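You operate a simulated robot arm through the tools that you are given. There is no shell and no other tool. Be economical: measure what you need, move in short steps, check, and stop when the job is done.

You are at the controls of a simulated two-armed robot. One attempt, no reset.

TASK
Set the length stop at 50 mm, butt the square offcut to it and tap the jig bush home.
Fine: hold the stop pin out while the other hand slides the stop; offcut along the track; fingers clear of the blow; mallet back.

Only the result counts: the job must be done as asked and must still hold three seconds after the hand-in. Knocking over, shifting, dropping, spilling or breaking anything else fails it.

THE ROBOT
Two 7-joint arms with two-finger parallel grippers on one trunk, on a base that drives. Base frame: it is fixed to the floor where the robot stands at the start and does not move with it; the origin is under the middle of the robot, x ahead of it, y to its left, z up. Lengths are in mm, angles in degrees, forces in N, time in s.
The left shoulder is at the start at [70, 133, 1226], the right one opposite. With the tool pointing down near the work surface each hand reaches from about 100 to 620 mm from the robot's upright axis, wherever it stands, measured 20 degrees to its own side. Places, roughly: guide bush [500, -400, 800]; length stop [500, 0, 900]; red fence [500, -800, 800]; stop pin [500, 200, 900]. Payload 1.57 kg a hand.
The tool frame of a hand sits at the grasp point between the pads (the TCP): z along the fingers, y along the line on which they close. The tips reach 30 mm beyond it. The gripper opens to 80 mm. The fingers are 17 mm wide and 12 mm thick; the gripper's body (40 by 82 mm) begins 80 mm behind the TCP.
Orientation is that of the tool frame in the base frame, as a unit quaternion [x, y, z, w]. With the fingers straight down and closing along the base's y, the tool's x points along the base's -x, its y along +y and its z along -z.

THE INTERFACE
- The arms move only by the tool arm_command. It takes "left_commands", "right_commands" or both (then of equal length, played together; a hand with none holds still); each is a list of rows, each an object of numbers (a shift or turn left out is 0, a gripper value left out holds the last): "tx", "ty", "tz": the shift along the base's x, y, z in mm; "rx", "ry", "rz": the turn, a rotation vector about the base's x, y, z in degrees. In form: [{"tx": .., "ty": .., "tz": .., "rx": .., "ry": .., "rz": ..}, ...]. A call has 1 to 10 rows; each row shifts and turns the commanded pose from where the row before left it. "left_grip" and "right_grip" are, for a hand that has rows, the finger opening in mm, from 0 to 80, set as the call begins (left out, the last holds). Rows are played at 5 a second. More than 50 mm and 8.6 degrees between two rows, or a gripper value outside its range, and nothing of the call is played. A pose out of reach is approached as far as the arm can. The call stops where the force on the tool passes 40 N (or 10 N more than at its start, if that is more) or the arm is blocked; 0.2 s more then pass. The fingers move at their own pace (about 153 mm/s each) and stop on an object; they squeeze with about 30 N. The grip force told is the motor's: it shows also when the fingers shut on nothing. Time passes only in rows, and 0.2 s behind the last, so rows that do not move let the fingers close. It gives the time, the measured TCP pose, the force on the tool (base axes), the opening and the grip force at its end, in the units of the frame above (readings bear some noise), with the torque about the TCP (base axes, N m) and any sound that the robot's microphone picked up.
- Cameras (640 x 400 px; columns grow to the right, rows downward): "scene" is now at [114.5, -38.9, 1429.8]; the picture's right is [-0.43, -0.90, 0.00], its down [-0.73, 0.35, -0.59] and it looks along [0.53, -0.25, -0.81] (base axes); focal length 263 px, centre (320, 200). "left" rides on the left gripper at [72, 7, -122] in its tool frame; the picture's right is [-0.09, 1.00, 0.00], its down [-0.84, -0.08, -0.54] and it looks along [-0.54, -0.05, 0.84] (tool axes); focal length 238 px, centre (320, 200). "right" rides on the right gripper at [72, -7, -122] in its tool frame; the picture's right is [0.09, 1.00, 0.00], its down [-0.84, 0.08, -0.54] and it looks along [-0.54, 0.05, 0.84] (tool axes); focal length 238 px, centre (320, 200). There is no depth. A picture from a camera that has moved, and an enlarged one, comes with that camera's place and axes in the base frame and with its lens. The place of the scene camera against the robot may be out by one fixed shift of up to 12 mm in any direction.
- get_image(camera): a new picture of that camera. The clock stands still meanwhile.
- slide_trunk(by): slides the trunk up (or, below 0, down) by that many mm; the arms and the scene camera ride with it, the base frame stays. It gives what a move gives, with no picture.
- base_move(legs): drives the robot by 1 to 6 legs, each [ahead, left, turn to the left] in mm, mm and degrees, along the robot's own axes; the way and the turn of a leg run together, so that a leg with both is an arc; at most 1500 mm and 180 degrees a leg. The arms and the cameras ride along, it lands a little off, and it stops where it bumps. It gives what a move gives.
- head_to(pan, tilt): turns the head with the scene camera to pan (to the left, within 86 degrees either way) and tilt (down, from -29 to 69), counted from straight ahead of the robot. It gives what a move gives.
- close_up(camera, box): a new picture of the part [left, top, right, bottom] of that camera's present view, enlarged. The clock stands still meanwhile.
- close_job(): hands the job in; it is judged then, once.

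Go step by step. Nothing tells you exact positions but the pictures and the camera data: compare them with the known pose of the tool, close in by small moves and look again before you grip or let go. The budget is 120 turns and 108 pictures, counting those below and the enlarged ones. Unless the task says otherwise, let go and move clear before handing in.

The tools are called after "Emit:" as name(argument=value, ...) on one line, values as JSON. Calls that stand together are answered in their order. arm_command: Moves the arms, as the interface text tells. Its arguments: {"type":"object","properties":{"left_commands":{"type":"array","items":{"type":"object","properties":{"tx":{"type":"number"},"ty":{"type":"number"},"tz":{"type":"number"},"rx":{"type":"number"},"ry":{"type":"number"},"rz":{"type":"number"}}}},"left_grip":{"type":"number"},"right_commands":{"type":"array","items":{"type":"object","properties":{"tx":{"type":"number"},"ty":{"type":"number"},"tz":{"type":"number"},"rx":{"type":"number"},"ry":{"type":"number"},"rz":{"type":"number"}}}},"right_grip":{"type":"number"}},"required":[]} The other tools are called the same way: slide_trunk (by) slides the trunk up or down; base_move (legs) drives the base; head_to (pan, tilt) turns the head that bears the scene camera; get_image (camera) takes a picture; close_up (camera, box) takes an enlarged picture of a part of a camera's view; close_job () hands the job in.

At the start:

```text
time: 0.0
left_tcp_pos: [386.6, -50.7, 1113.0]
left_ee_rot: [0.001, 1.0, 0.0, -0.001]
left_wrist_force: [-0.1, 0.1, 0.0]
left_wrist_torque: [-0.03, -0.01, 0.03]
left_finger_gap: 80.1
left_grip_force: 0.0
right_tcp_pos: [283.6, -380.3, 1146.8]
right_ee_rot: [0.0, 1.0, 0.0, -0.001]
right_wrist_force: [0.0, 0.4, -0.1]
right_wrist_torque: [-0.01, 0.01, 0.0]
right_finger_gap: 79.9
right_grip_force: 0.0
trunk travel left (down, up): [-800.0, 140.0]
robot x, y, heading: [-1.0, -0.5, -0.1]
head pan, tilt: [-25.3, 53.9]
```

scene: 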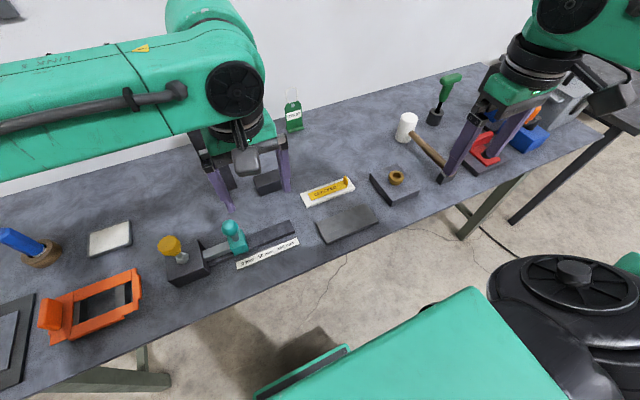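
right: 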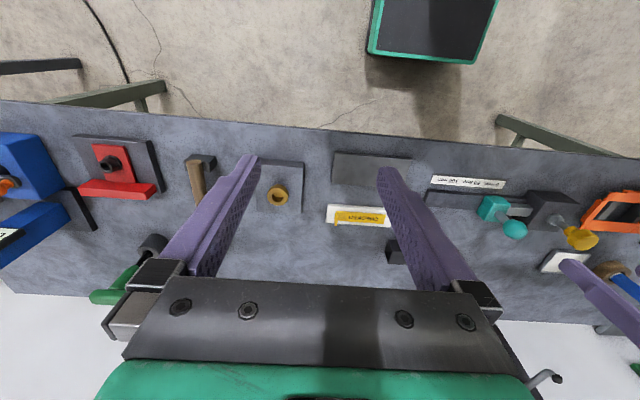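
left: 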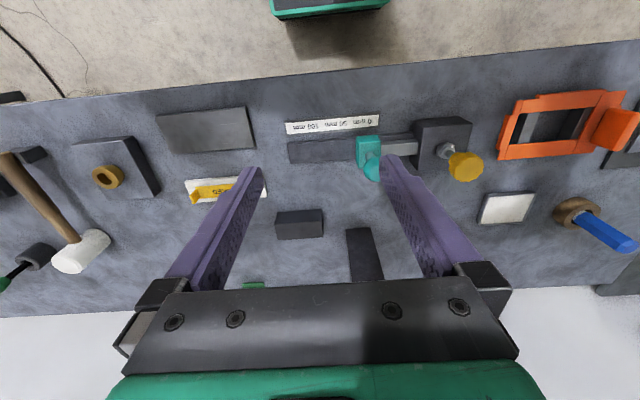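

I see a bench with a length stop on a track (teal slider, yellow pin knob), a scale, dark blocks, a bush on a jig plate and a mallet. I'll enlarge the key parts first.

Emit:
close_up(camera="scene", box=[140, 200, 320, 312])

Emit:
close_up(camera="left", box=[260, 90, 500, 240])

Emit:
close_up(camera="scene", box=[290, 100, 470, 212])

```text
3.56 times, centred on (230, 256) of scene
camera zoom: at [114.5, -38.9, 1429.8], right [-0.43, -0.9, 0.0], down [-0.73, 0.35, -0.59], along [0.53, -0.25, -0.81], focal length 934 px, centre (640, 1)
```

zoom: 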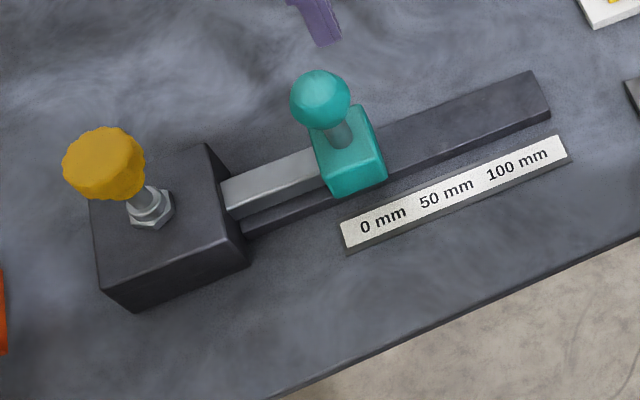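

```text
2.67 times, centred on (380, 165) of left
camera zoom: at [314.2, -45.3, 1234.1], right [0.09, 1.0, 0.0], down [0.84, -0.08, 0.54], along [0.54, -0.05, -0.84], focal length 636 px, centre (160, 293)
```

zoom: 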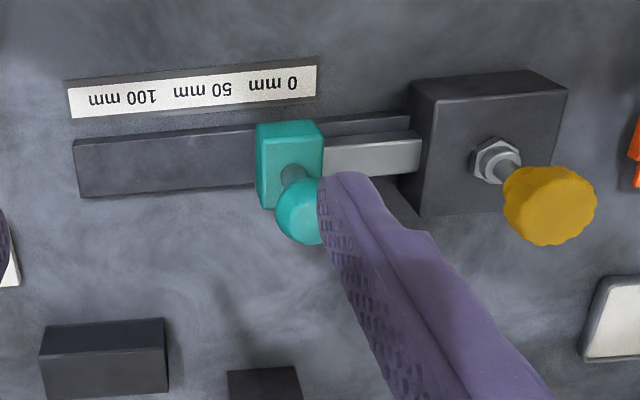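

```text
3.56 times, centred on (380, 156) of scene
camera zoom: at [114.5, -38.9, 1429.8], right [-0.43, -0.9, 0.0], down [-0.73, 0.35, -0.59], along [0.53, -0.25, -0.81], focal length 934 px, centre (107, 356)
```

zoom: 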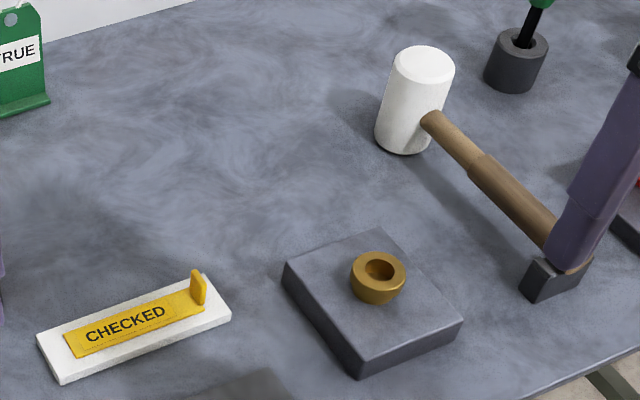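

The stop stands near y≈28, the pin block near y≈155, and the scale labels are about 50 mm apart running to −y. I need to identify the square offcut and the scale details.

Emit:
close_up(camera="left", box=[240, 180, 420, 292])

Emit:
head_to(pan=5, tilt=50)

Emit:
get_image(camera="scene")

Emit:
close_up(camera="right", box=[230, 130, 470, 280])

```text
3.56 times, centred on (330, 236) of left
camera zoom: at [314.2, -45.3, 1234.1], right [0.09, 1.0, 0.0], down [0.84, -0.08, 0.54], along [0.54, -0.05, -0.84], focal length 848 px, centre (284, 72)
```

zoom: 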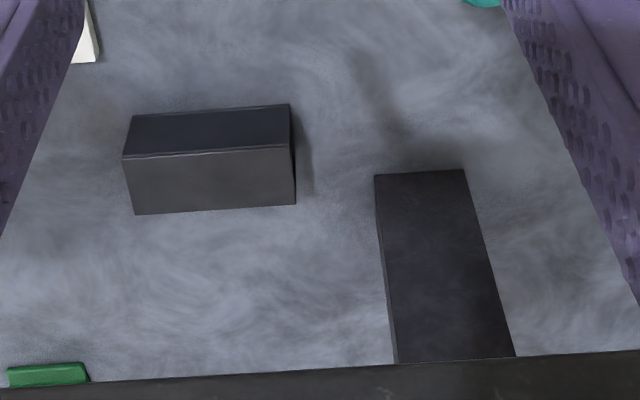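

```text
time: 0.9
left_tcp_pos: [386.3, -51.2, 1113.1]
left_ee_rot: [0.0, 1.0, 0.0, -0.001]
left_wrist_force: [0.5, 0.1, 0.4]
left_wrist_torque: [0.03, 0.02, 0.02]
left_finger_gap: 79.7
left_grip_force: 0.1
right_tcp_pos: [283.0, -380.0, 1145.9]
right_ee_rot: [0.001, 1.0, 0.0, 0.0]
right_wrist_force: [0.2, -0.3, -0.3]
right_wrist_torque: [0.02, -0.03, -0.01]
right_finger_gap: 79.9
right_grip_force: 0.1
trunk travel left (down, up): [-800.0, 140.0]
robot x, y, heading: [-0.5, 2.1, -0.4]
head pan, tilt: [5.0, 50.0]
```

```text
100 pictures are left
camera scene: at [124.9, -1.0, 1434.8], right [0.09, -1.0, 0.0], down [-0.76, -0.07, -0.64], along [0.64, 0.06, -0.77], focal length 263 px, centre (320, 200)
```

scene: 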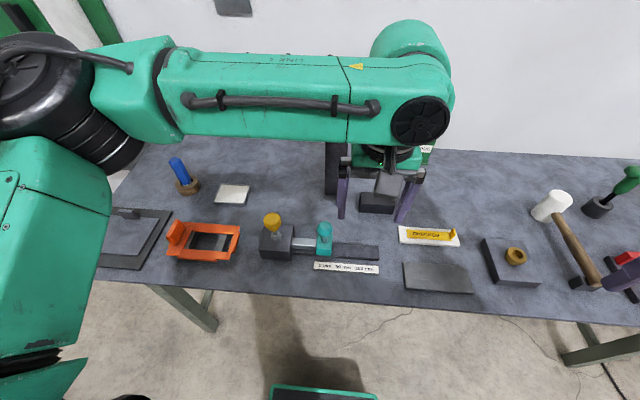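

```text
2.67 times, centred on (350, 205) of right
camera zoom: at [211.6, -386.6, 1267.3], right [-0.09, 1.0, 0.0], down [0.84, 0.08, 0.54], along [0.54, 0.05, -0.84], focal length 636 px, centre (240, 187)
```

zoom: 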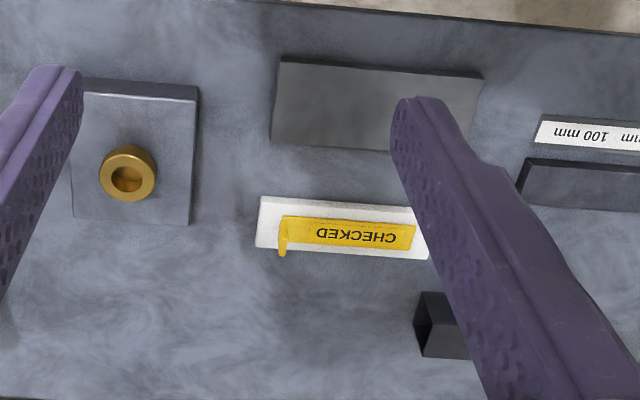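

The offcut candidates are partly hidden by the left arm. I'll move the left hand aside and look again.

Emit:
arm_command(left_commands=[{"tx": -20, "ty": 45}, {"tx": -20, "ty": 45}, {"tx": -20, "ty": 45}, {"tx": -20, "ty": 45}, {"tx": -20, "ty": 45}, {"tx": -20, "ty": 45}])

Emit:
head_to(pan=-5, tilt=45)

Emit:
get_image(camera="scene")

Emit:
get_image(camera="left")

```text
time: 2.4
left_tcp_pos: [310.5, 116.7, 1113.4]
left_ee_rot: [-0.001, 1.0, 0.0, 0.001]
left_wrist_force: [-0.3, -0.3, 0.2]
left_wrist_torque: [-0.01, 0.02, -0.03]
left_finger_gap: 80.1
left_grip_force: 0.0
left hand out of reach, approached as far as the arm can: row 4, 5, 6
right_tcp_pos: [282.9, -380.8, 1146.4]
right_ee_rot: [0.0, 1.0, 0.001, 0.001]
right_wrist_force: [-0.2, 0.6, 0.0]
right_wrist_torque: [0.0, 0.02, 0.02]
right_finger_gap: 80.1
right_grip_force: 0.0
trunk travel left (down, up): [-800.0, 140.0]
robot x, y, heading: [0.7, -3.8, 0.0]
head pan, tilt: [5.0, 50.0]
```

```text
time: 3.1
left_tcp_pos: [311.2, 116.7, 1112.7]
left_ee_rot: [0.001, 1.0, 0.0, 0.001]
left_wrist_force: [-0.5, 0.4, -0.2]
left_wrist_torque: [0.0, -0.01, 0.02]
left_finger_gap: 79.8
left_grip_force: 0.1
right_tcp_pos: [282.5, -380.2, 1147.1]
right_ee_rot: [-0.001, 1.0, 0.0, 0.0]
right_wrist_force: [-0.5, 0.6, -0.2]
right_wrist_torque: [0.03, 0.02, 0.0]
right_finger_gap: 79.9
right_grip_force: 0.0
trunk travel left (down, up): [-800.0, 140.0]
robot x, y, heading: [-1.7, -2.7, -0.0]
head pan, tilt: [-5.0, 45.0]
```

```text
98 pictures are left
camera scene: at [129.0, -14.3, 1441.8], right [-0.09, -1.0, 0.0], down [-0.7, 0.06, -0.71], along [0.7, -0.06, -0.71], focal length 263 px, centre (320, 200)
```

scene: 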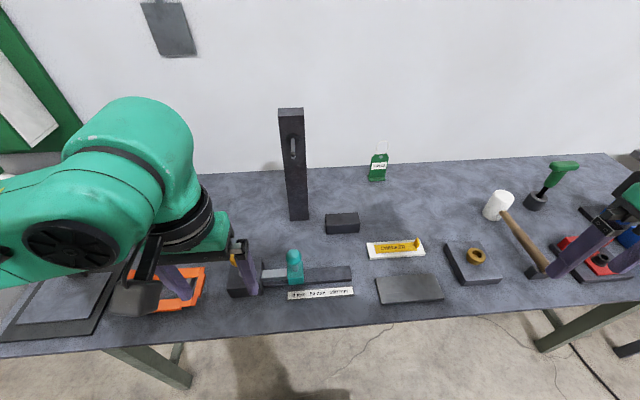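

```text
97 pictures are left
camera left: at [239.4, 123.6, 1233.9], right [0.09, 1.0, 0.0], down [0.84, -0.08, 0.54], along [0.54, -0.05, -0.84], focal length 238 px, centre (320, 200)
```

left: 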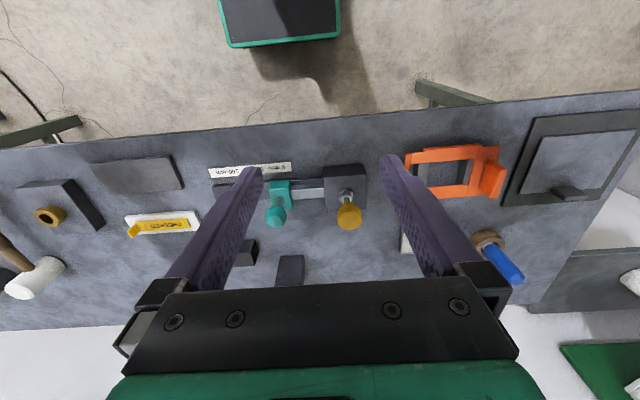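

Emit:
close_up(camera="scene", box=[260, 100, 440, 212])

Emit:
close_up(camera="scene", box=[250, 200, 450, 325])

Emit:
close_up(camera="scene", box=[430, 170, 640, 301])

```text
3.56 times, centred on (350, 156) of scene
camera zoom: at [129.0, -14.3, 1441.8], right [-0.09, -1.0, 0.0], down [-0.7, 0.06, -0.71], along [0.7, -0.06, -0.71], focal length 934 px, centre (213, 356)
```

zoom: 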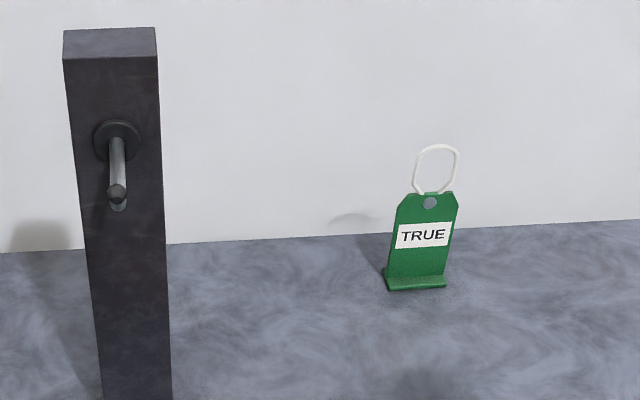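

```text
3.20 times, centred on (350, 262) of scene
camera zoom: at [129.0, -14.3, 1441.8], right [-0.09, -1.0, 0.0], down [-0.7, 0.06, -0.71], along [0.7, -0.06, -0.71], focal length 840 px, centre (224, 0)
```

zoom: 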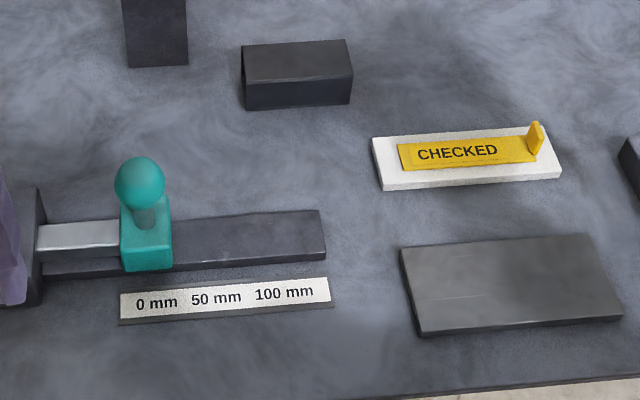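

```text
3.05 times, centred on (535, 236) of scene
camera zoom: at [129.0, -14.3, 1441.8], right [-0.09, -1.0, 0.0], down [-0.7, 0.06, -0.71], along [0.7, -0.06, -0.71], focal length 800 px, centre (-335, 92)
```

zoom: 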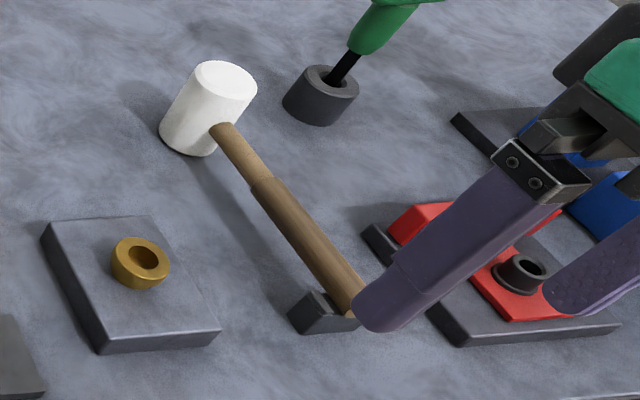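

Emit:
close_up(camera="left", box=[380, 140, 540, 300])

Emit:
close_up(camera="left", box=[200, 150, 380, 270])

Emit:
head_to(pan=-55, tilt=40)

Emit:
get_image(camera="scene")

```text
2.50 times, centred on (460, 220) of left
camera zoom: at [239.4, 123.6, 1233.9], right [0.09, 1.0, 0.0], down [0.84, -0.08, 0.54], along [0.54, -0.05, -0.84], focal length 596 px, centre (-30, 150)
```

zoom: 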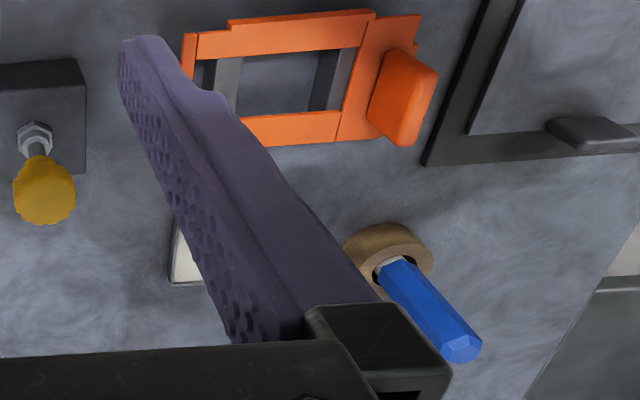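

```text
3.33 times, centred on (290, 210) of left
camera zoom: at [239.4, 123.6, 1233.9], right [0.09, 1.0, 0.0], down [0.84, -0.08, 0.54], along [0.54, -0.05, -0.84], focal length 794 px, centre (420, 167)
```

zoom: 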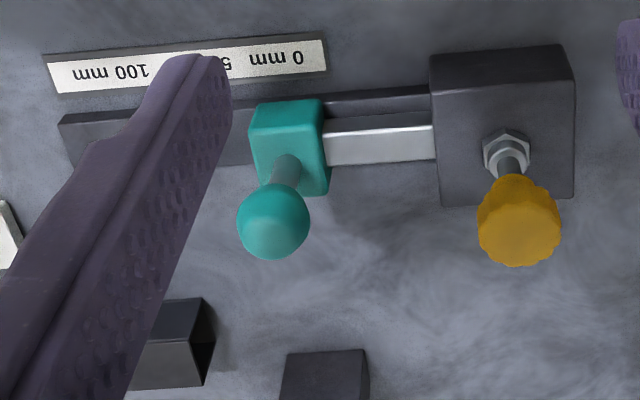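

```text
time: 4.2
left_tcp_pos: [312.2, 116.5, 1111.7]
left_ee_rot: [0.0, 1.0, 0.001, 0.0]
left_wrist_force: [-0.5, 0.5, -0.1]
left_wrist_torque: [-0.02, 0.0, -0.01]
left_finger_gap: 80.0
left_grip_force: 0.0
right_tcp_pos: [283.6, -380.0, 1147.6]
right_ee_rot: [0.001, 1.0, 0.0, 0.001]
right_wrist_force: [-0.1, 0.7, -0.2]
right_wrist_torque: [-0.01, 0.0, 0.01]
right_finger_gap: 80.2
right_grip_force: 0.0
trunk travel left (down, up): [-800.0, 140.0]
robot x, y, heading: [-0.6, -1.0, -0.0]
head pan, tilt: [-55.0, 40.0]
```

```text
91 pictures are left
camera scene: at [97.1, -77.1, 1449.0], right [-0.82, -0.57, 0.0], down [-0.37, 0.53, -0.77], along [0.44, -0.63, -0.64], focal length 263 px, centre (320, 200)
```

scene: 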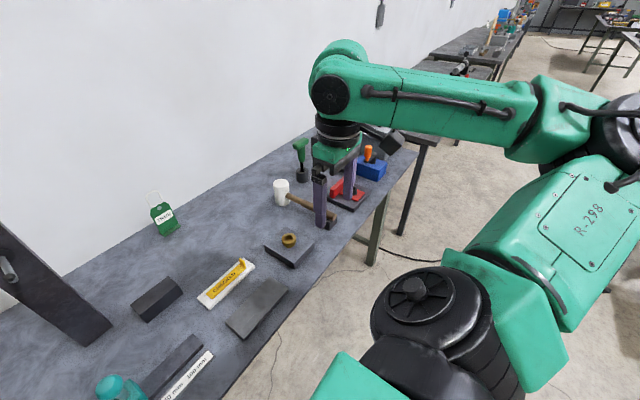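

The offcut is the dark square bar, about 40×40×100 mm, at roughly (638, −115). A tall post stands at about (680, 15) and must be avoided. I'll shift the base ahead and left so both hands reach the stop and pin.

Emit:
base_move(legs=[[60, 60, 0]])

Emit:
head_to(pan=0, tilt=58)

Emit:
get_image(camera="scene")

Emit:
get_image(camera="left")

```text
time: 5.3
left_tcp_pos: [369.3, 173.8, 1112.7]
left_ee_rot: [0.0, 1.0, 0.001, 0.001]
left_wrist_force: [1.1, 0.1, -0.5]
left_wrist_torque: [0.04, -0.01, -0.02]
left_finger_gap: 79.8
left_grip_force: 0.0
right_tcp_pos: [341.0, -323.2, 1145.6]
right_ee_rot: [0.0, 1.0, 0.001, 0.001]
right_wrist_force: [-0.6, 0.5, 0.4]
right_wrist_torque: [0.01, -0.01, -0.01]
right_finger_gap: 79.8
right_grip_force: 0.1
trunk travel left (down, up): [-800.0, 140.0]
robot x, y, heading: [60.0, 59.5, 0.0]
head pan, tilt: [-55.0, 40.0]
```

```text
time: 6.6
left_tcp_pos: [372.1, 176.3, 1113.2]
left_ee_rot: [0.0, 1.0, 0.0, 0.0]
left_wrist_force: [0.7, -0.3, 0.2]
left_wrist_torque: [-0.03, 0.0, -0.02]
left_finger_gap: 79.9
left_grip_force: 0.1
right_tcp_pos: [343.7, -322.1, 1146.0]
right_ee_rot: [0.0, 1.0, 0.0, 0.0]
right_wrist_force: [-0.2, -0.8, -0.2]
right_wrist_torque: [0.02, -0.02, -0.03]
right_finger_gap: 80.0
right_grip_force: 0.2
trunk travel left (down, up): [-800.0, 140.0]
robot x, y, heading: [60.5, 58.5, -0.1]
head pan, tilt: [0.0, 58.0]
```

```text
90 pictures are left
camera scene: at [177.1, 51.4, 1424.7], right [0.0, -1.0, 0.0], down [-0.85, 0.0, -0.53], along [0.53, 0.0, -0.85], focal length 263 px, centre (320, 200)
```

scene: 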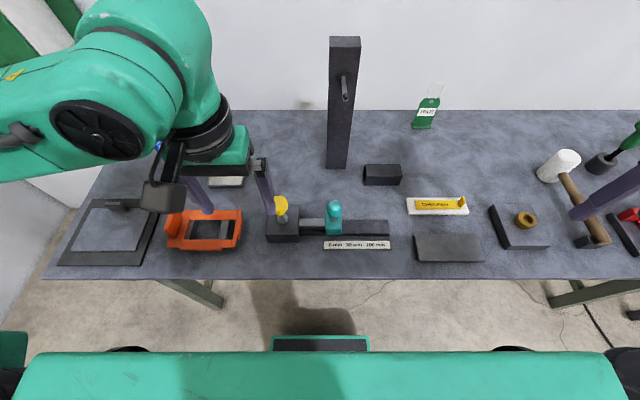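

```text
89 pictures are left
camera left: at [299.5, 182.3, 1233.9], right [0.09, 1.0, 0.0], down [0.84, -0.08, 0.54], along [0.54, -0.05, -0.84], focal length 238 px, centre (320, 200)
```

left: 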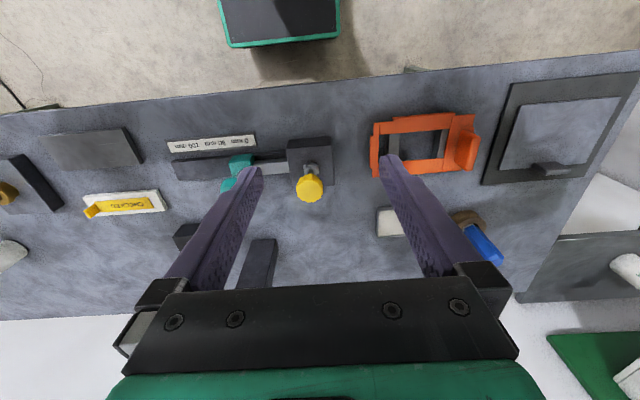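

The knob is at about (477, 150, 920) and the ball at about (480, 24, 900). I'll check the scale against the stop closely, then decide which part of the stop reads on the scale.

Emit:
close_up(camera="scene", box=[260, 190, 404, 280])

Emit:
arm_command(left_commands=[{"tx": 10, "ty": -5, "tz": -10}, {"tx": 20, "ty": -5, "tz": -20}, {"tx": 15, "ty": -5, "tz": -30}], right_commands=[{"tx": 0, "ty": 45, "tz": -10}, {"tx": 0, "ty": 45, "tz": -10}, {"tx": 0, "ty": 40, "tz": -20}])

Emit:
get_image(camera="right")

Emit:
get_image(camera="left")

```text
4.44 times, centred on (332, 235) of scene
camera zoom: at [177.1, 51.4, 1424.7], right [0.0, -1.0, 0.0], down [-0.85, 0.0, -0.53], along [0.53, 0.0, -0.85], focal length 1167 px, centre (267, 44)
```

zoom: 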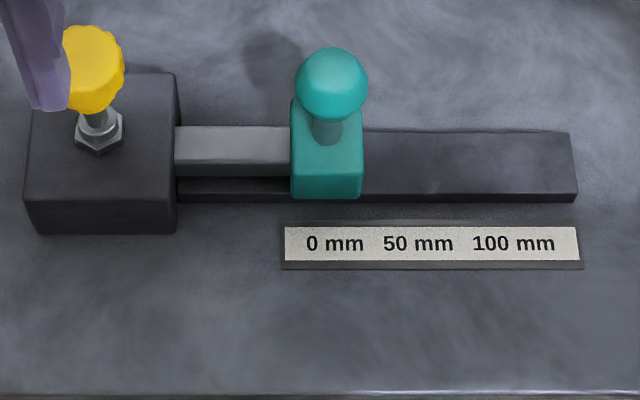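

```text
time: 7.4
left_tcp_pos: [418.8, 165.2, 1052.5]
left_ee_rot: [0.0, 1.0, -0.002, 0.0]
left_wrist_force: [0.2, 1.2, 0.1]
left_wrist_torque: [-0.02, 0.0, -0.02]
left_finger_gap: 79.9
left_grip_force: 0.0
right_tcp_pos: [362.0, -189.9, 1115.3]
right_ee_rot: [0.0, 1.0, -0.001, -0.002]
right_wrist_force: [0.5, 0.7, 0.9]
right_wrist_torque: [-0.08, 0.03, 0.03]
right_finger_gap: 79.6
right_grip_force: 0.0
right hand out of reach, approached as far as the arm can: row 3
trunk travel left (down, up): [-800.0, 140.0]
robot x, y, heading: [58.3, 59.9, 0.1]
head pan, tilt: [0.0, 58.0]
```

```text
87 pictures are left
camera right: at [290.4, -195.0, 1236.6], right [-0.09, 1.0, 0.0], down [0.84, 0.08, 0.54], along [0.54, 0.05, -0.84], focal length 238 px, centre (320, 200)
```

right: 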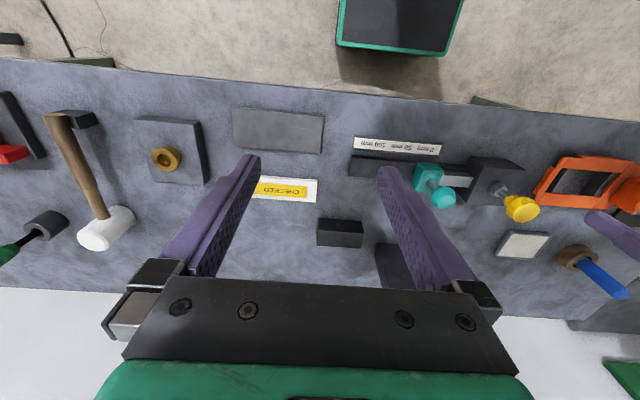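

```text
86 pictures are left
camera left: at [347.3, 171.7, 1173.5], right [0.09, 1.0, 0.0], down [0.84, -0.08, 0.54], along [0.54, -0.05, -0.84], focal length 238 px, centre (320, 200)
```

left: 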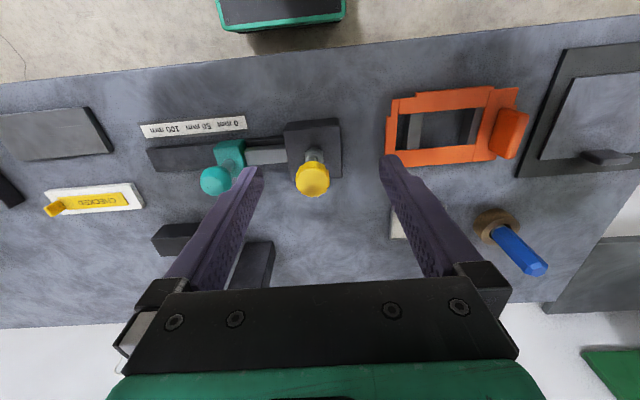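

Both hands see their targets. The stop now reads 0, so a 50 mm shift to −y is wanted. I bring the left hand above the knob and the right hand over the ball.

Emit:
arm_command(left_commands=[{"tx": 30, "ty": -8, "tz": -20}, {"tx": 28, "ty": -7, "tz": -20}, {"tz": -40}], right_commands=[{"tx": 20, "ty": 45, "tz": -30}, {"tx": 30, "ty": 45, "tz": -30}, {"tx": 30, "ty": 45, "tz": -30}])

Emit:
get_image(camera="left")

Emit:
get_image(camera="right")

```text
refused: row 1 steps farther than a row can; nothing moved
```

```text
85 pictures are left
camera left: at [347.3, 171.7, 1173.5], right [0.09, 1.0, 0.0], down [0.84, -0.08, 0.54], along [0.54, -0.05, -0.84], focal length 238 px, centre (320, 200)
```

left: 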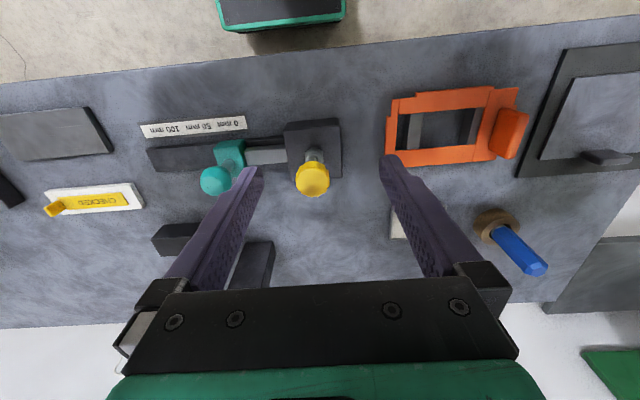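

```text
84 pictures are left
camera right: at [290.4, -195.0, 1236.6], right [-0.09, 1.0, 0.0], down [0.84, 0.08, 0.54], along [0.54, 0.05, -0.84], focal length 238 px, centre (320, 200)
```

right: 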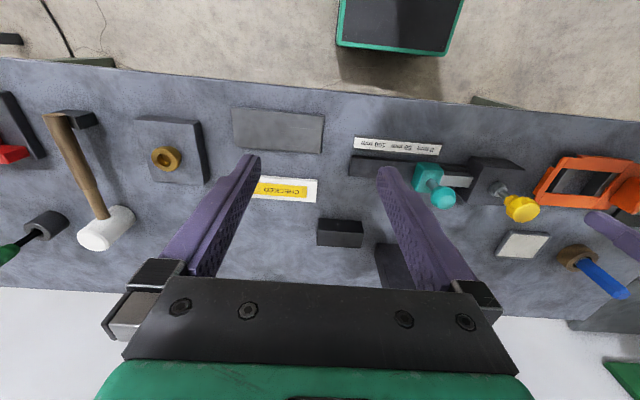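

The row step was too large, so nothing moved. I'll repeat with smaller rows.

Emit:
arm_command(left_commands=[{"tx": 30, "ty": -8, "tz": -20}, {"tx": 28, "ty": -7, "tz": -20}, {"tz": -30}, {"tz": 0}], right_commands=[{"tx": 15, "ty": 40, "tz": -20}, {"tx": 15, "ty": 40, "tz": -20}, {"tx": 20, "ty": 35, "tz": -20}, {"tx": 20, "ty": 35, "tz": -20}])

Emit:
get_image(camera="left")

Emit:
get_image(camera="right")

```text
time: 8.4
left_tcp_pos: [476.0, 146.9, 982.6]
left_ee_rot: [-0.001, 1.0, 0.0, -0.001]
left_wrist_force: [-0.1, -0.5, -0.4]
left_wrist_torque: [0.0, 0.01, 0.0]
left_finger_gap: 80.1
left_grip_force: 0.2
right_tcp_pos: [431.0, -43.6, 1034.5]
right_ee_rot: [0.001, 1.0, 0.0, -0.001]
right_wrist_force: [0.2, 0.5, 0.4]
right_wrist_torque: [-0.04, 0.03, -0.01]
right_finger_gap: 80.1
right_grip_force: 0.1
trunk travel left (down, up): [-800.0, 140.0]
robot x, y, heading: [57.2, 59.8, -0.2]
head pan, tilt: [0.0, 58.0]
```

```text
83 pictures are left
camera left: at [404.1, 153.4, 1102.9], right [0.09, 1.0, 0.0], down [0.84, -0.08, 0.54], along [0.54, -0.05, -0.84], focal length 238 px, centre (320, 200)
```

left: 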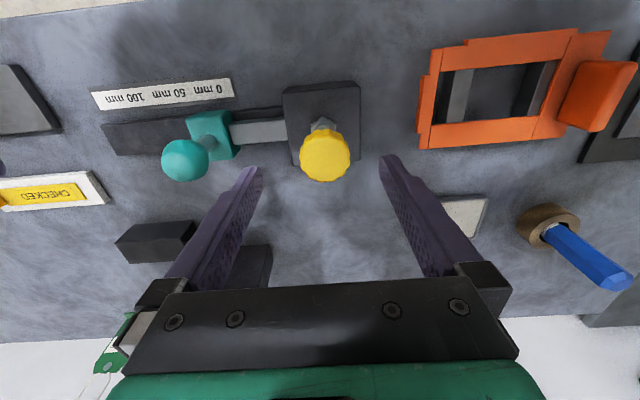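

```text
82 pictures are left
camera right: at [360.4, -49.1, 1154.7], right [-0.09, 1.0, 0.0], down [0.84, 0.08, 0.54], along [0.54, 0.05, -0.84], focal length 238 px, centre (320, 200)
```

right: 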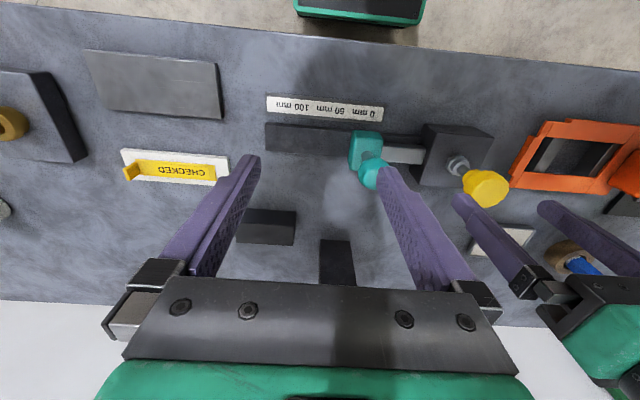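

Estimates agree: knob (478, 150, 919), ball (480, 21, 898). The left hand goes down around the knob and the right hand goes above the ball.

Emit:
arm_command(left_commands=[{"tx": 2, "ty": 3, "tz": -25}, {"tz": -20}, {"tz": -20}, {"tz": 0}], right_commands=[{"tx": 15, "ty": 25, "tz": -20}, {"tx": 20, "ty": 25, "tz": -20}, {"tx": 14, "ty": 15, "tz": -25}, {"tz": -14}])

Emit:
get_image(camera="left")

Emit:
get_image(camera="right")

Emit:
close_up(camera="scene", box=[220, 130, 412, 250])

```text
time: 9.4
left_tcp_pos: [477.4, 150.1, 917.6]
left_ee_rot: [0.0, 1.0, -0.001, 0.0]
left_wrist_force: [0.3, 0.1, -1.0]
left_wrist_torque: [-0.01, -0.01, -0.03]
left_finger_gap: 79.9
left_grip_force: 0.0
right_tcp_pos: [461.7, -12.2, 971.9]
right_ee_rot: [0.0, 1.0, 0.002, 0.002]
right_wrist_force: [0.4, 0.7, 0.1]
right_wrist_torque: [0.04, 0.01, -0.02]
right_finger_gap: 80.0
right_grip_force: 0.0
right hand out of reach, approached as far as the arm can: row 2, 3, 4
trunk travel left (down, up): [-800.0, 140.0]
robot x, y, heading: [58.0, 62.2, 0.2]
head pan, tilt: [0.0, 58.0]
```

```text
81 pictures are left
camera left: at [405.3, 155.6, 1039.1], right [0.09, 1.0, 0.0], down [0.84, -0.08, 0.54], along [0.54, -0.05, -0.84], focal length 238 px, centre (320, 200)
```

left: 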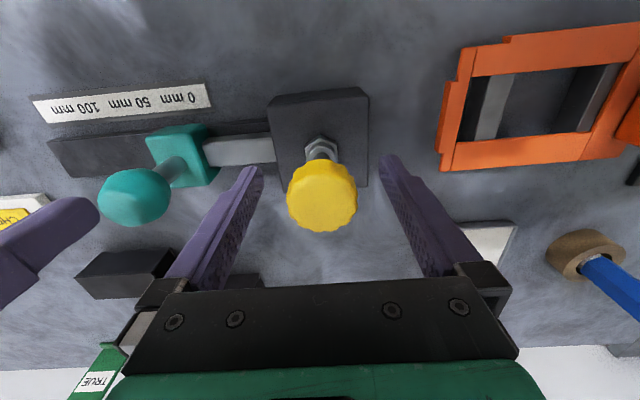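

```text
80 pictures are left
camera right: at [390.1, -19.2, 1091.8], right [-0.09, 1.0, 0.0], down [0.84, 0.08, 0.54], along [0.54, 0.05, -0.84], focal length 238 px, centre (320, 200)
```

right: 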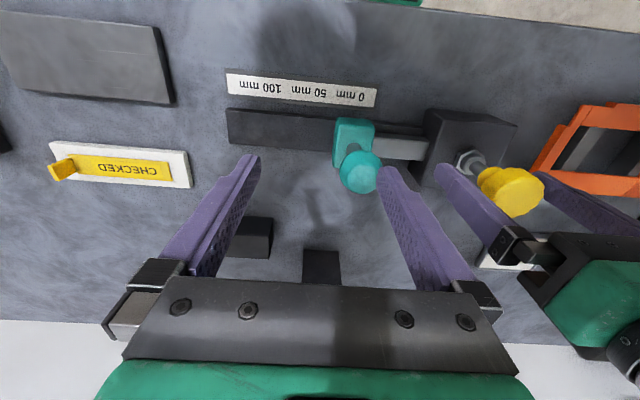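

```text
3.33 times, centred on (316, 190) of scene
camera zoom: at [177.5, 51.9, 1424.6], right [0.0, -1.0, 0.0], down [-0.85, 0.0, -0.53], along [0.53, 0.0, -0.85], focal length 876 px, centre (333, 233)
```

zoom: 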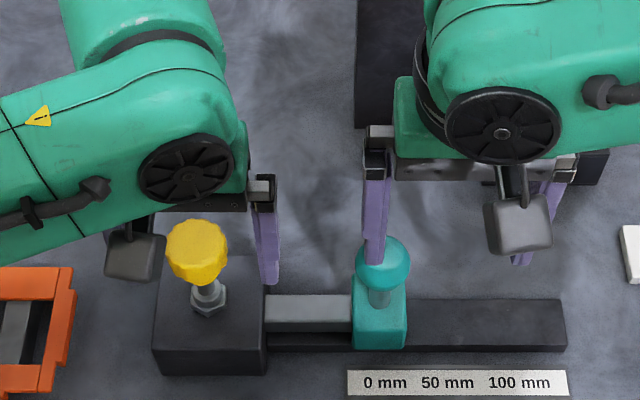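

The left hand is properly around the knob, but the right hand stops short at (462, −12). A yawed hand may reach, since the ball is round, so I'll test a yaw.

Emit:
arm_command(right_commands=[{"rz": 8}, {"rz": 8}, {"rz": 0}])

```text
time: 10.2
left_tcp_pos: [475.9, 149.7, 917.9]
left_ee_rot: [0.0, 1.0, 0.0, 0.0]
left_wrist_force: [0.0, -0.1, -0.4]
left_wrist_torque: [-0.01, 0.05, -0.01]
left_finger_gap: 79.8
left_grip_force: 0.1
right_tcp_pos: [462.2, -12.6, 971.8]
right_ee_rot: [-0.14, 0.99, -0.001, -0.001]
right_wrist_force: [-0.2, 1.1, 1.0]
right_wrist_torque: [-0.02, -0.02, -0.01]
right_finger_gap: 80.3
right_grip_force: 0.1
trunk travel left (down, up): [-800.0, 140.0]
robot x, y, heading: [55.1, 58.8, -0.0]
head pan, tilt: [0.0, 58.0]
```

Emit:
arm_command(right_commands=[{"tx": 6, "ty": 10, "tz": 0}, {"tx": 6, "ty": 10, "tz": 0}, {"tx": 6, "ty": 13}])

```text
time: 11.0
left_tcp_pos: [477.0, 149.3, 918.6]
left_ee_rot: [0.0, 1.0, 0.0, 0.0]
left_wrist_force: [-0.2, -0.3, -0.9]
left_wrist_torque: [0.0, -0.04, 0.01]
left_finger_gap: 80.1
left_grip_force: 0.0
right_tcp_pos: [465.1, -9.0, 983.7]
right_ee_rot: [-0.139, 0.99, 0.001, 0.001]
right_wrist_force: [-1.3, 0.8, -0.1]
right_wrist_torque: [0.01, 0.01, -0.03]
right_finger_gap: 79.9
right_grip_force: 0.0
right hand out of reach, approached as far as the arm can: row 1, 2, 3
trunk travel left (down, up): [-800.0, 140.0]
robot x, y, heading: [57.5, 56.7, 0.1]
head pan, tilt: [0.0, 58.0]
```

Emit:
arm_command(right_commands=[{"rz": -8}, {"rz": -8}, {"rz": -8}, {"rz": -8}, {"tx": 5, "ty": 10}, {"tx": 5, "ty": 10}])

Emit:
get_image(camera="scene")

```text
time: 12.4
left_tcp_pos: [477.2, 149.1, 918.4]
left_ee_rot: [0.0, 1.0, 0.0, 0.0]
left_wrist_force: [0.2, -0.3, -0.6]
left_wrist_torque: [0.03, -0.01, 0.05]
left_finger_gap: 80.4
left_grip_force: 0.1
right_tcp_pos: [465.2, -7.6, 991.9]
right_ee_rot: [0.139, 0.99, 0.002, 0.0]
right_wrist_force: [-0.2, 0.7, -0.6]
right_wrist_torque: [0.01, 0.0, 0.01]
right_finger_gap: 80.2
right_grip_force: 0.1
right hand out of reach, approached as far as the arm can: row 5, 6
trunk travel left (down, up): [-800.0, 140.0]
robot x, y, heading: [61.7, 58.5, 0.1]
head pan, tilt: [0.0, 58.0]
```

```text
78 pictures are left
camera scene: at [177.2, 51.8, 1424.6], right [0.0, -1.0, 0.0], down [-0.85, 0.0, -0.53], along [0.53, 0.0, -0.85], focal length 263 px, centre (320, 200)
```

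scene: 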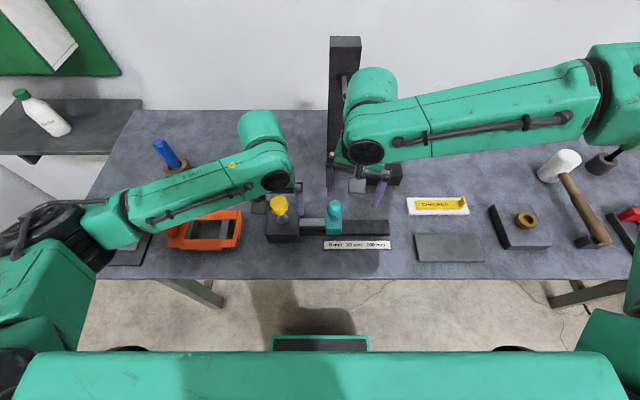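

The right elbow sits far out, which limits it crossing the middle. I'll raise the left hand clear, straighten the yaw and shift the base 70 mm left so that the right hand gets room.

Emit:
arm_command(left_commands=[{"tz": 40}, {"tz": 40}], right_commands=[{"rz": 8}, {"rz": 8, "tz": 10}])

Emit:
base_move(legs=[[0, 70, 0]])

Emit:
arm_command(left_commands=[{"ty": -35}, {"ty": -34}, {"tz": 0}], right_commands=[{"tx": 5, "ty": -20}, {"tx": 5, "ty": -20}, {"tx": 2, "ty": -2}])

Emit:
get_image(camera="right")

Emit:
get_image(camera="left")

```text
time: 13.0
left_tcp_pos: [477.2, 148.9, 997.8]
left_ee_rot: [-0.001, 1.0, 0.0, 0.0]
left_wrist_force: [0.4, -0.2, -1.1]
left_wrist_torque: [0.01, -0.02, 0.05]
left_finger_gap: 79.8
left_grip_force: 0.0
right_tcp_pos: [464.9, -5.6, 1002.7]
right_ee_rot: [-0.002, 1.0, 0.0, 0.0]
right_wrist_force: [0.2, 0.2, -0.8]
right_wrist_torque: [0.02, 0.03, 0.0]
right_finger_gap: 80.0
right_grip_force: 0.1
trunk travel left (down, up): [-800.0, 140.0]
robot x, y, heading: [59.2, 57.4, 0.1]
head pan, tilt: [0.0, 58.0]
```

```text
time: 14.0
left_tcp_pos: [477.4, 215.0, 997.0]
left_ee_rot: [0.0, 1.0, 0.001, 0.001]
left_wrist_force: [-0.7, -0.3, -0.4]
left_wrist_torque: [0.01, -0.04, 0.01]
left_finger_gap: 79.8
left_grip_force: 0.0
right_tcp_pos: [466.4, 58.8, 1001.2]
right_ee_rot: [-0.001, 1.0, 0.002, 0.0]
right_wrist_force: [0.1, 0.3, 0.1]
right_wrist_torque: [0.01, -0.04, 0.01]
right_finger_gap: 80.1
right_grip_force: 0.0
trunk travel left (down, up): [-800.0, 140.0]
robot x, y, heading: [61.5, 125.3, -0.2]
head pan, tilt: [0.0, 58.0]
```

```text
time: 14.8
left_tcp_pos: [476.2, 150.8, 996.8]
left_ee_rot: [-0.001, 1.0, -0.001, 0.0]
left_wrist_force: [0.8, 0.6, -0.2]
left_wrist_torque: [-0.02, -0.02, 0.0]
left_finger_gap: 80.1
left_grip_force: 0.0
right_tcp_pos: [478.8, 23.9, 1001.2]
right_ee_rot: [0.0, 1.0, -0.001, 0.0]
right_wrist_force: [-0.6, 0.5, -0.7]
right_wrist_torque: [0.01, -0.02, 0.01]
right_finger_gap: 79.8
right_grip_force: 0.0
trunk travel left (down, up): [-800.0, 140.0]
robot x, y, heading: [60.8, 130.0, 0.0]
head pan, tilt: [0.0, 58.0]
```

```text
77 pictures are left
camera right: at [406.8, 17.5, 1122.5], right [-0.09, 1.0, 0.0], down [0.84, 0.08, 0.54], along [0.54, 0.05, -0.84], focal length 238 px, centre (320, 200)
```

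right: 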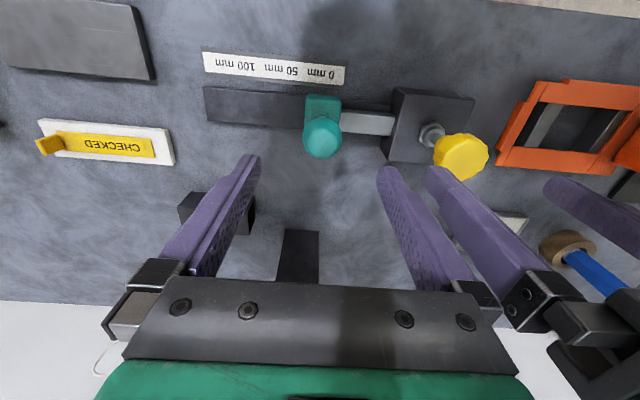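

```text
76 pictures are left
camera left: at [404.5, 157.8, 1118.9], right [0.09, 1.0, 0.0], down [0.84, -0.08, 0.54], along [0.54, -0.05, -0.84], focal length 238 px, centre (320, 200)
```

left: 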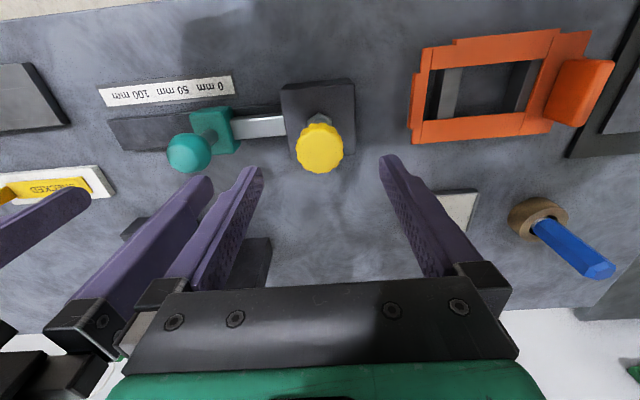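

Both hands are now above their targets. I descend with the fingers partly closed for clearance.

Emit:
arm_command(left_commands=[{"tx": 1, "tz": -30}, {"tz": -30}, {"tz": -19}, {"tz": 0}], right_commands=[{"tz": -30}, {"tz": -30}, {"tz": -30}, {"tz": -13}], left_grip=64, right_grip=64)

Emit:
get_image(camera="right")

Emit:
get_image(camera="left")

```text
time: 15.8
left_tcp_pos: [477.7, 149.8, 917.0]
left_ee_rot: [0.0, 1.0, -0.001, 0.001]
left_wrist_force: [-0.7, -0.6, 0.2]
left_wrist_torque: [-0.01, 0.0, -0.02]
left_finger_gap: 64.1
left_grip_force: 0.1
right_tcp_pos: [469.8, 11.2, 908.4]
right_ee_rot: [0.0, 1.0, 0.001, 0.001]
right_wrist_force: [-1.6, 3.5, 1.2]
right_wrist_torque: [0.05, 0.02, 0.03]
right_finger_gap: 66.9
right_grip_force: 1.4
right hand out of reach, approached as far as the arm can: row 3, 4
trunk travel left (down, up): [-800.0, 140.0]
robot x, y, heading: [62.1, 127.3, -0.0]
head pan, tilt: [0.0, 58.0]
```

```text
75 pictures are left
camera right: at [398.3, 4.5, 1028.9], right [-0.09, 1.0, 0.0], down [0.84, 0.08, 0.54], along [0.54, 0.05, -0.84], focal length 238 px, centre (320, 200)
```

right: 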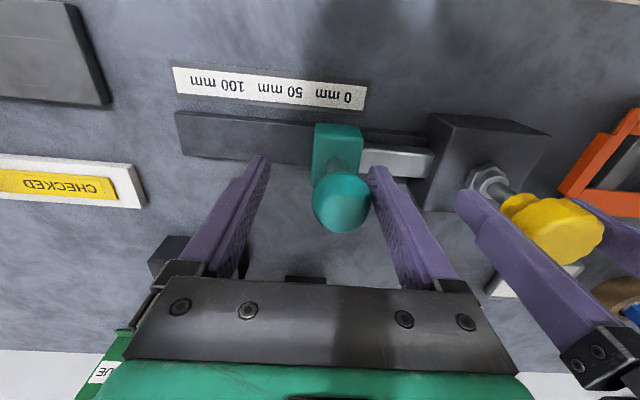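

```text
74 pictures are left
camera left: at [405.3, 156.5, 1039.3], right [0.09, 1.0, 0.0], down [0.84, -0.08, 0.54], along [0.54, -0.05, -0.84], focal length 238 px, centre (320, 200)
```

left: 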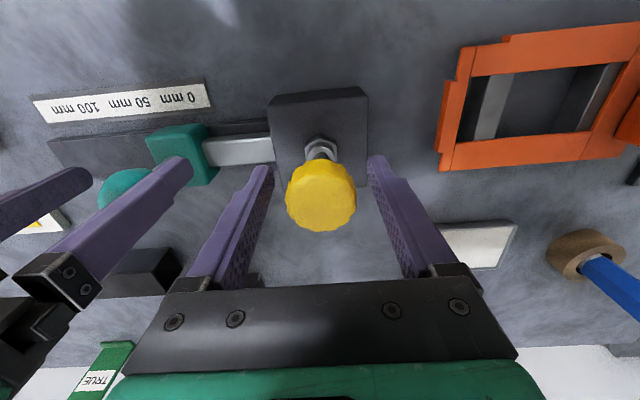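

The right hand runs out of reach when low, and the arm may do better with the trunk lower. I raise both hands 110 mm, then lower the trunk by 100 mm.

Emit:
arm_command(left_commands=[{"tz": 35}, {"tz": 35}, {"tz": 40}, {"tz": 0}], right_commands=[{"tz": 35}, {"tz": 35}, {"tz": 40}, {"tx": 9, "ty": 12}])

Emit:
slide_trunk(by=-90)

Emit:
get_image(camera="right")

Emit:
get_image(camera="scene")

```text
time: 16.8
left_tcp_pos: [479.2, 148.8, 1028.2]
left_ee_rot: [0.0, 1.0, 0.0, 0.0]
left_wrist_force: [0.7, 0.0, -0.8]
left_wrist_torque: [0.03, 0.03, 0.01]
left_finger_gap: 64.2
left_grip_force: 0.1
right_tcp_pos: [480.2, 22.1, 1019.5]
right_ee_rot: [0.0, 1.0, 0.0, -0.001]
right_wrist_force: [0.1, -0.6, -0.2]
right_wrist_torque: [0.0, 0.03, 0.01]
right_finger_gap: 63.9
right_grip_force: 0.1
trunk travel left (down, up): [-800.0, 140.0]
robot x, y, heading: [57.0, 131.8, -0.2]
head pan, tilt: [0.0, 58.0]
```

```text
time: 18.0
left_tcp_pos: [478.1, 149.8, 938.3]
left_ee_rot: [0.001, 1.0, 0.0, 0.0]
left_wrist_force: [0.3, -0.6, 0.4]
left_wrist_torque: [0.0, 0.01, -0.03]
left_finger_gap: 64.4
left_grip_force: 0.1
right_tcp_pos: [480.3, 22.6, 928.6]
right_ee_rot: [0.001, 1.0, 0.0, 0.0]
right_wrist_force: [0.1, -0.6, -0.6]
right_wrist_torque: [0.0, 0.02, -0.01]
right_finger_gap: 63.8
right_grip_force: 0.1
trunk travel left (down, up): [-710.0, 230.0]
robot x, y, heading: [61.9, 126.8, 0.2]
head pan, tilt: [0.0, 58.0]
```

```text
73 pictures are left
camera right: at [408.4, 15.5, 1049.4], right [-0.09, 1.0, 0.0], down [0.84, 0.08, 0.54], along [0.54, 0.05, -0.84], focal length 238 px, centre (320, 200)
```

right: 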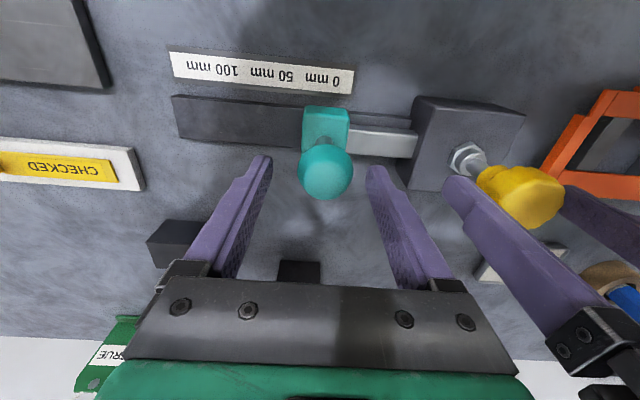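

```text
72 pictures are left
camera scene: at [177.0, 121.1, 1334.7], right [0.0, -1.0, 0.0], down [-0.85, 0.0, -0.53], along [0.53, 0.0, -0.85], focal length 263 px, centre (320, 200)
```

scene: 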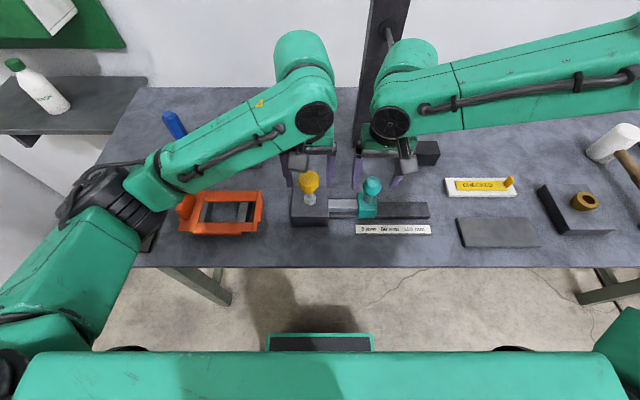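

Both are reachable now. I lower the last bit and close on the knob and the ball.

Emit:
arm_command(left_commands=[{"tz": -10}, {"tz": -10}, {"tz": 0}], right_commands=[{"ty": 2, "tz": -15}, {"tz": -15}, {"tz": 0}])

Emit:
arm_command(left_commands=[{"tz": 0}, {"tz": 0}, {"tz": 0}], left_grip=20)

Emit:
get_image(camera="left")

Emit:
get_image(camera="right")

```text
time: 18.8
left_tcp_pos: [477.1, 150.2, 918.5]
left_ee_rot: [0.001, 1.0, 0.0, 0.0]
left_wrist_force: [-0.3, -0.7, 0.3]
left_wrist_torque: [0.02, 0.01, 0.01]
left_finger_gap: 63.8
left_grip_force: 0.1
right_tcp_pos: [479.4, 23.2, 898.8]
right_ee_rot: [0.001, 1.0, -0.001, 0.001]
right_wrist_force: [-0.2, -0.6, 0.7]
right_wrist_torque: [-0.03, -0.03, 0.01]
right_finger_gap: 63.9
right_grip_force: 0.1
trunk travel left (down, up): [-710.0, 230.0]
robot x, y, heading: [60.8, 128.6, 0.3]
head pan, tilt: [0.0, 58.0]
```

```text
time: 19.6
left_tcp_pos: [476.9, 151.3, 918.3]
left_ee_rot: [0.001, 1.0, 0.0, 0.0]
left_wrist_force: [-0.7, 5.3, -0.4]
left_wrist_torque: [0.35, 0.09, 0.08]
left_finger_gap: 39.0
left_grip_force: 44.4
right_tcp_pos: [479.7, 24.8, 899.5]
right_ee_rot: [0.0, 1.0, 0.0, 0.001]
right_wrist_force: [-0.2, -0.3, -0.2]
right_wrist_torque: [0.02, 0.03, -0.04]
right_finger_gap: 64.0
right_grip_force: 0.1
trunk travel left (down, up): [-710.0, 230.0]
robot x, y, heading: [58.4, 127.6, -0.3]
head pan, tilt: [0.0, 58.0]
```

```text
71 pictures are left
camera left: at [405.8, 156.8, 1039.4], right [0.09, 1.0, 0.0], down [0.84, -0.08, 0.54], along [0.54, -0.05, -0.84], focal length 238 px, centre (320, 200)
```

left: 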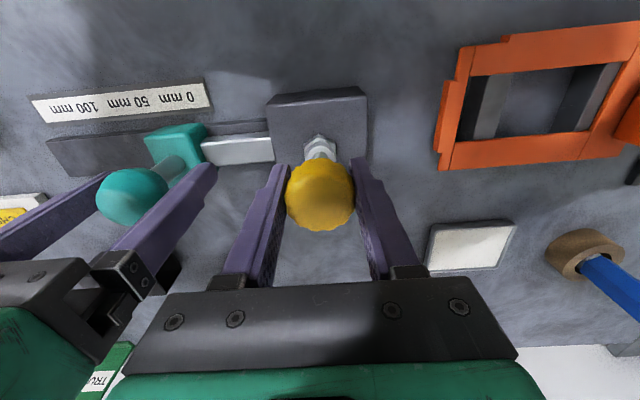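

```text
70 pictures are left
camera right: at [408.6, 18.7, 1019.1], right [-0.09, 1.0, 0.0], down [0.84, 0.08, 0.54], along [0.54, 0.05, -0.84], focal length 238 px, centre (320, 200)
```

right: 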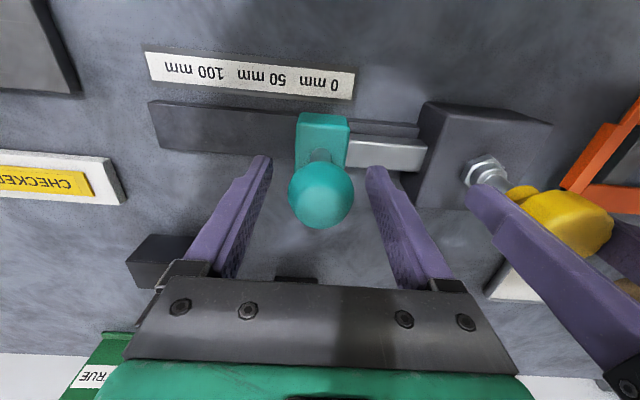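

The knob is held. Now I close on the ball.

Emit:
arm_command(right_commands=[{"tz": 0}, {"tz": 0}, {"tz": 0}], right_grip=20)

Emit:
arm_command(left_commands=[{"tz": 3}, {"tz": 3}, {"tz": 0}])

```text
time: 20.4
left_tcp_pos: [477.8, 150.6, 918.4]
left_ee_rot: [0.001, 1.0, -0.001, 0.0]
left_wrist_force: [-0.8, 5.5, -1.5]
left_wrist_torque: [0.41, 0.08, 0.05]
left_finger_gap: 38.9
left_grip_force: 43.9
right_tcp_pos: [480.2, 25.9, 898.5]
right_ee_rot: [0.001, 1.0, 0.0, 0.0]
right_wrist_force: [-0.5, 1.3, -2.1]
right_wrist_torque: [0.48, -0.22, 0.1]
right_finger_gap: 38.3
right_grip_force: 44.2
trunk travel left (down, up): [-710.0, 230.0]
robot x, y, heading: [59.8, 126.5, 0.2]
head pan, tilt: [0.0, 58.0]
```

```text
time: 21.2
left_tcp_pos: [477.3, 151.5, 924.2]
left_ee_rot: [0.0, 1.0, -0.001, -0.001]
left_wrist_force: [-0.9, 5.1, -2.5]
left_wrist_torque: [0.29, -0.05, 0.02]
left_finger_gap: 38.9
left_grip_force: 45.2
right_tcp_pos: [480.9, 24.7, 898.8]
right_ee_rot: [0.0, 1.0, -0.001, 0.0]
right_wrist_force: [-1.5, 2.3, -1.3]
right_wrist_torque: [0.3, -0.33, 0.09]
right_finger_gap: 38.3
right_grip_force: 44.1
trunk travel left (down, up): [-710.0, 230.0]
robot x, y, heading: [58.5, 129.0, 0.1]
head pan, tilt: [0.0, 58.0]
```

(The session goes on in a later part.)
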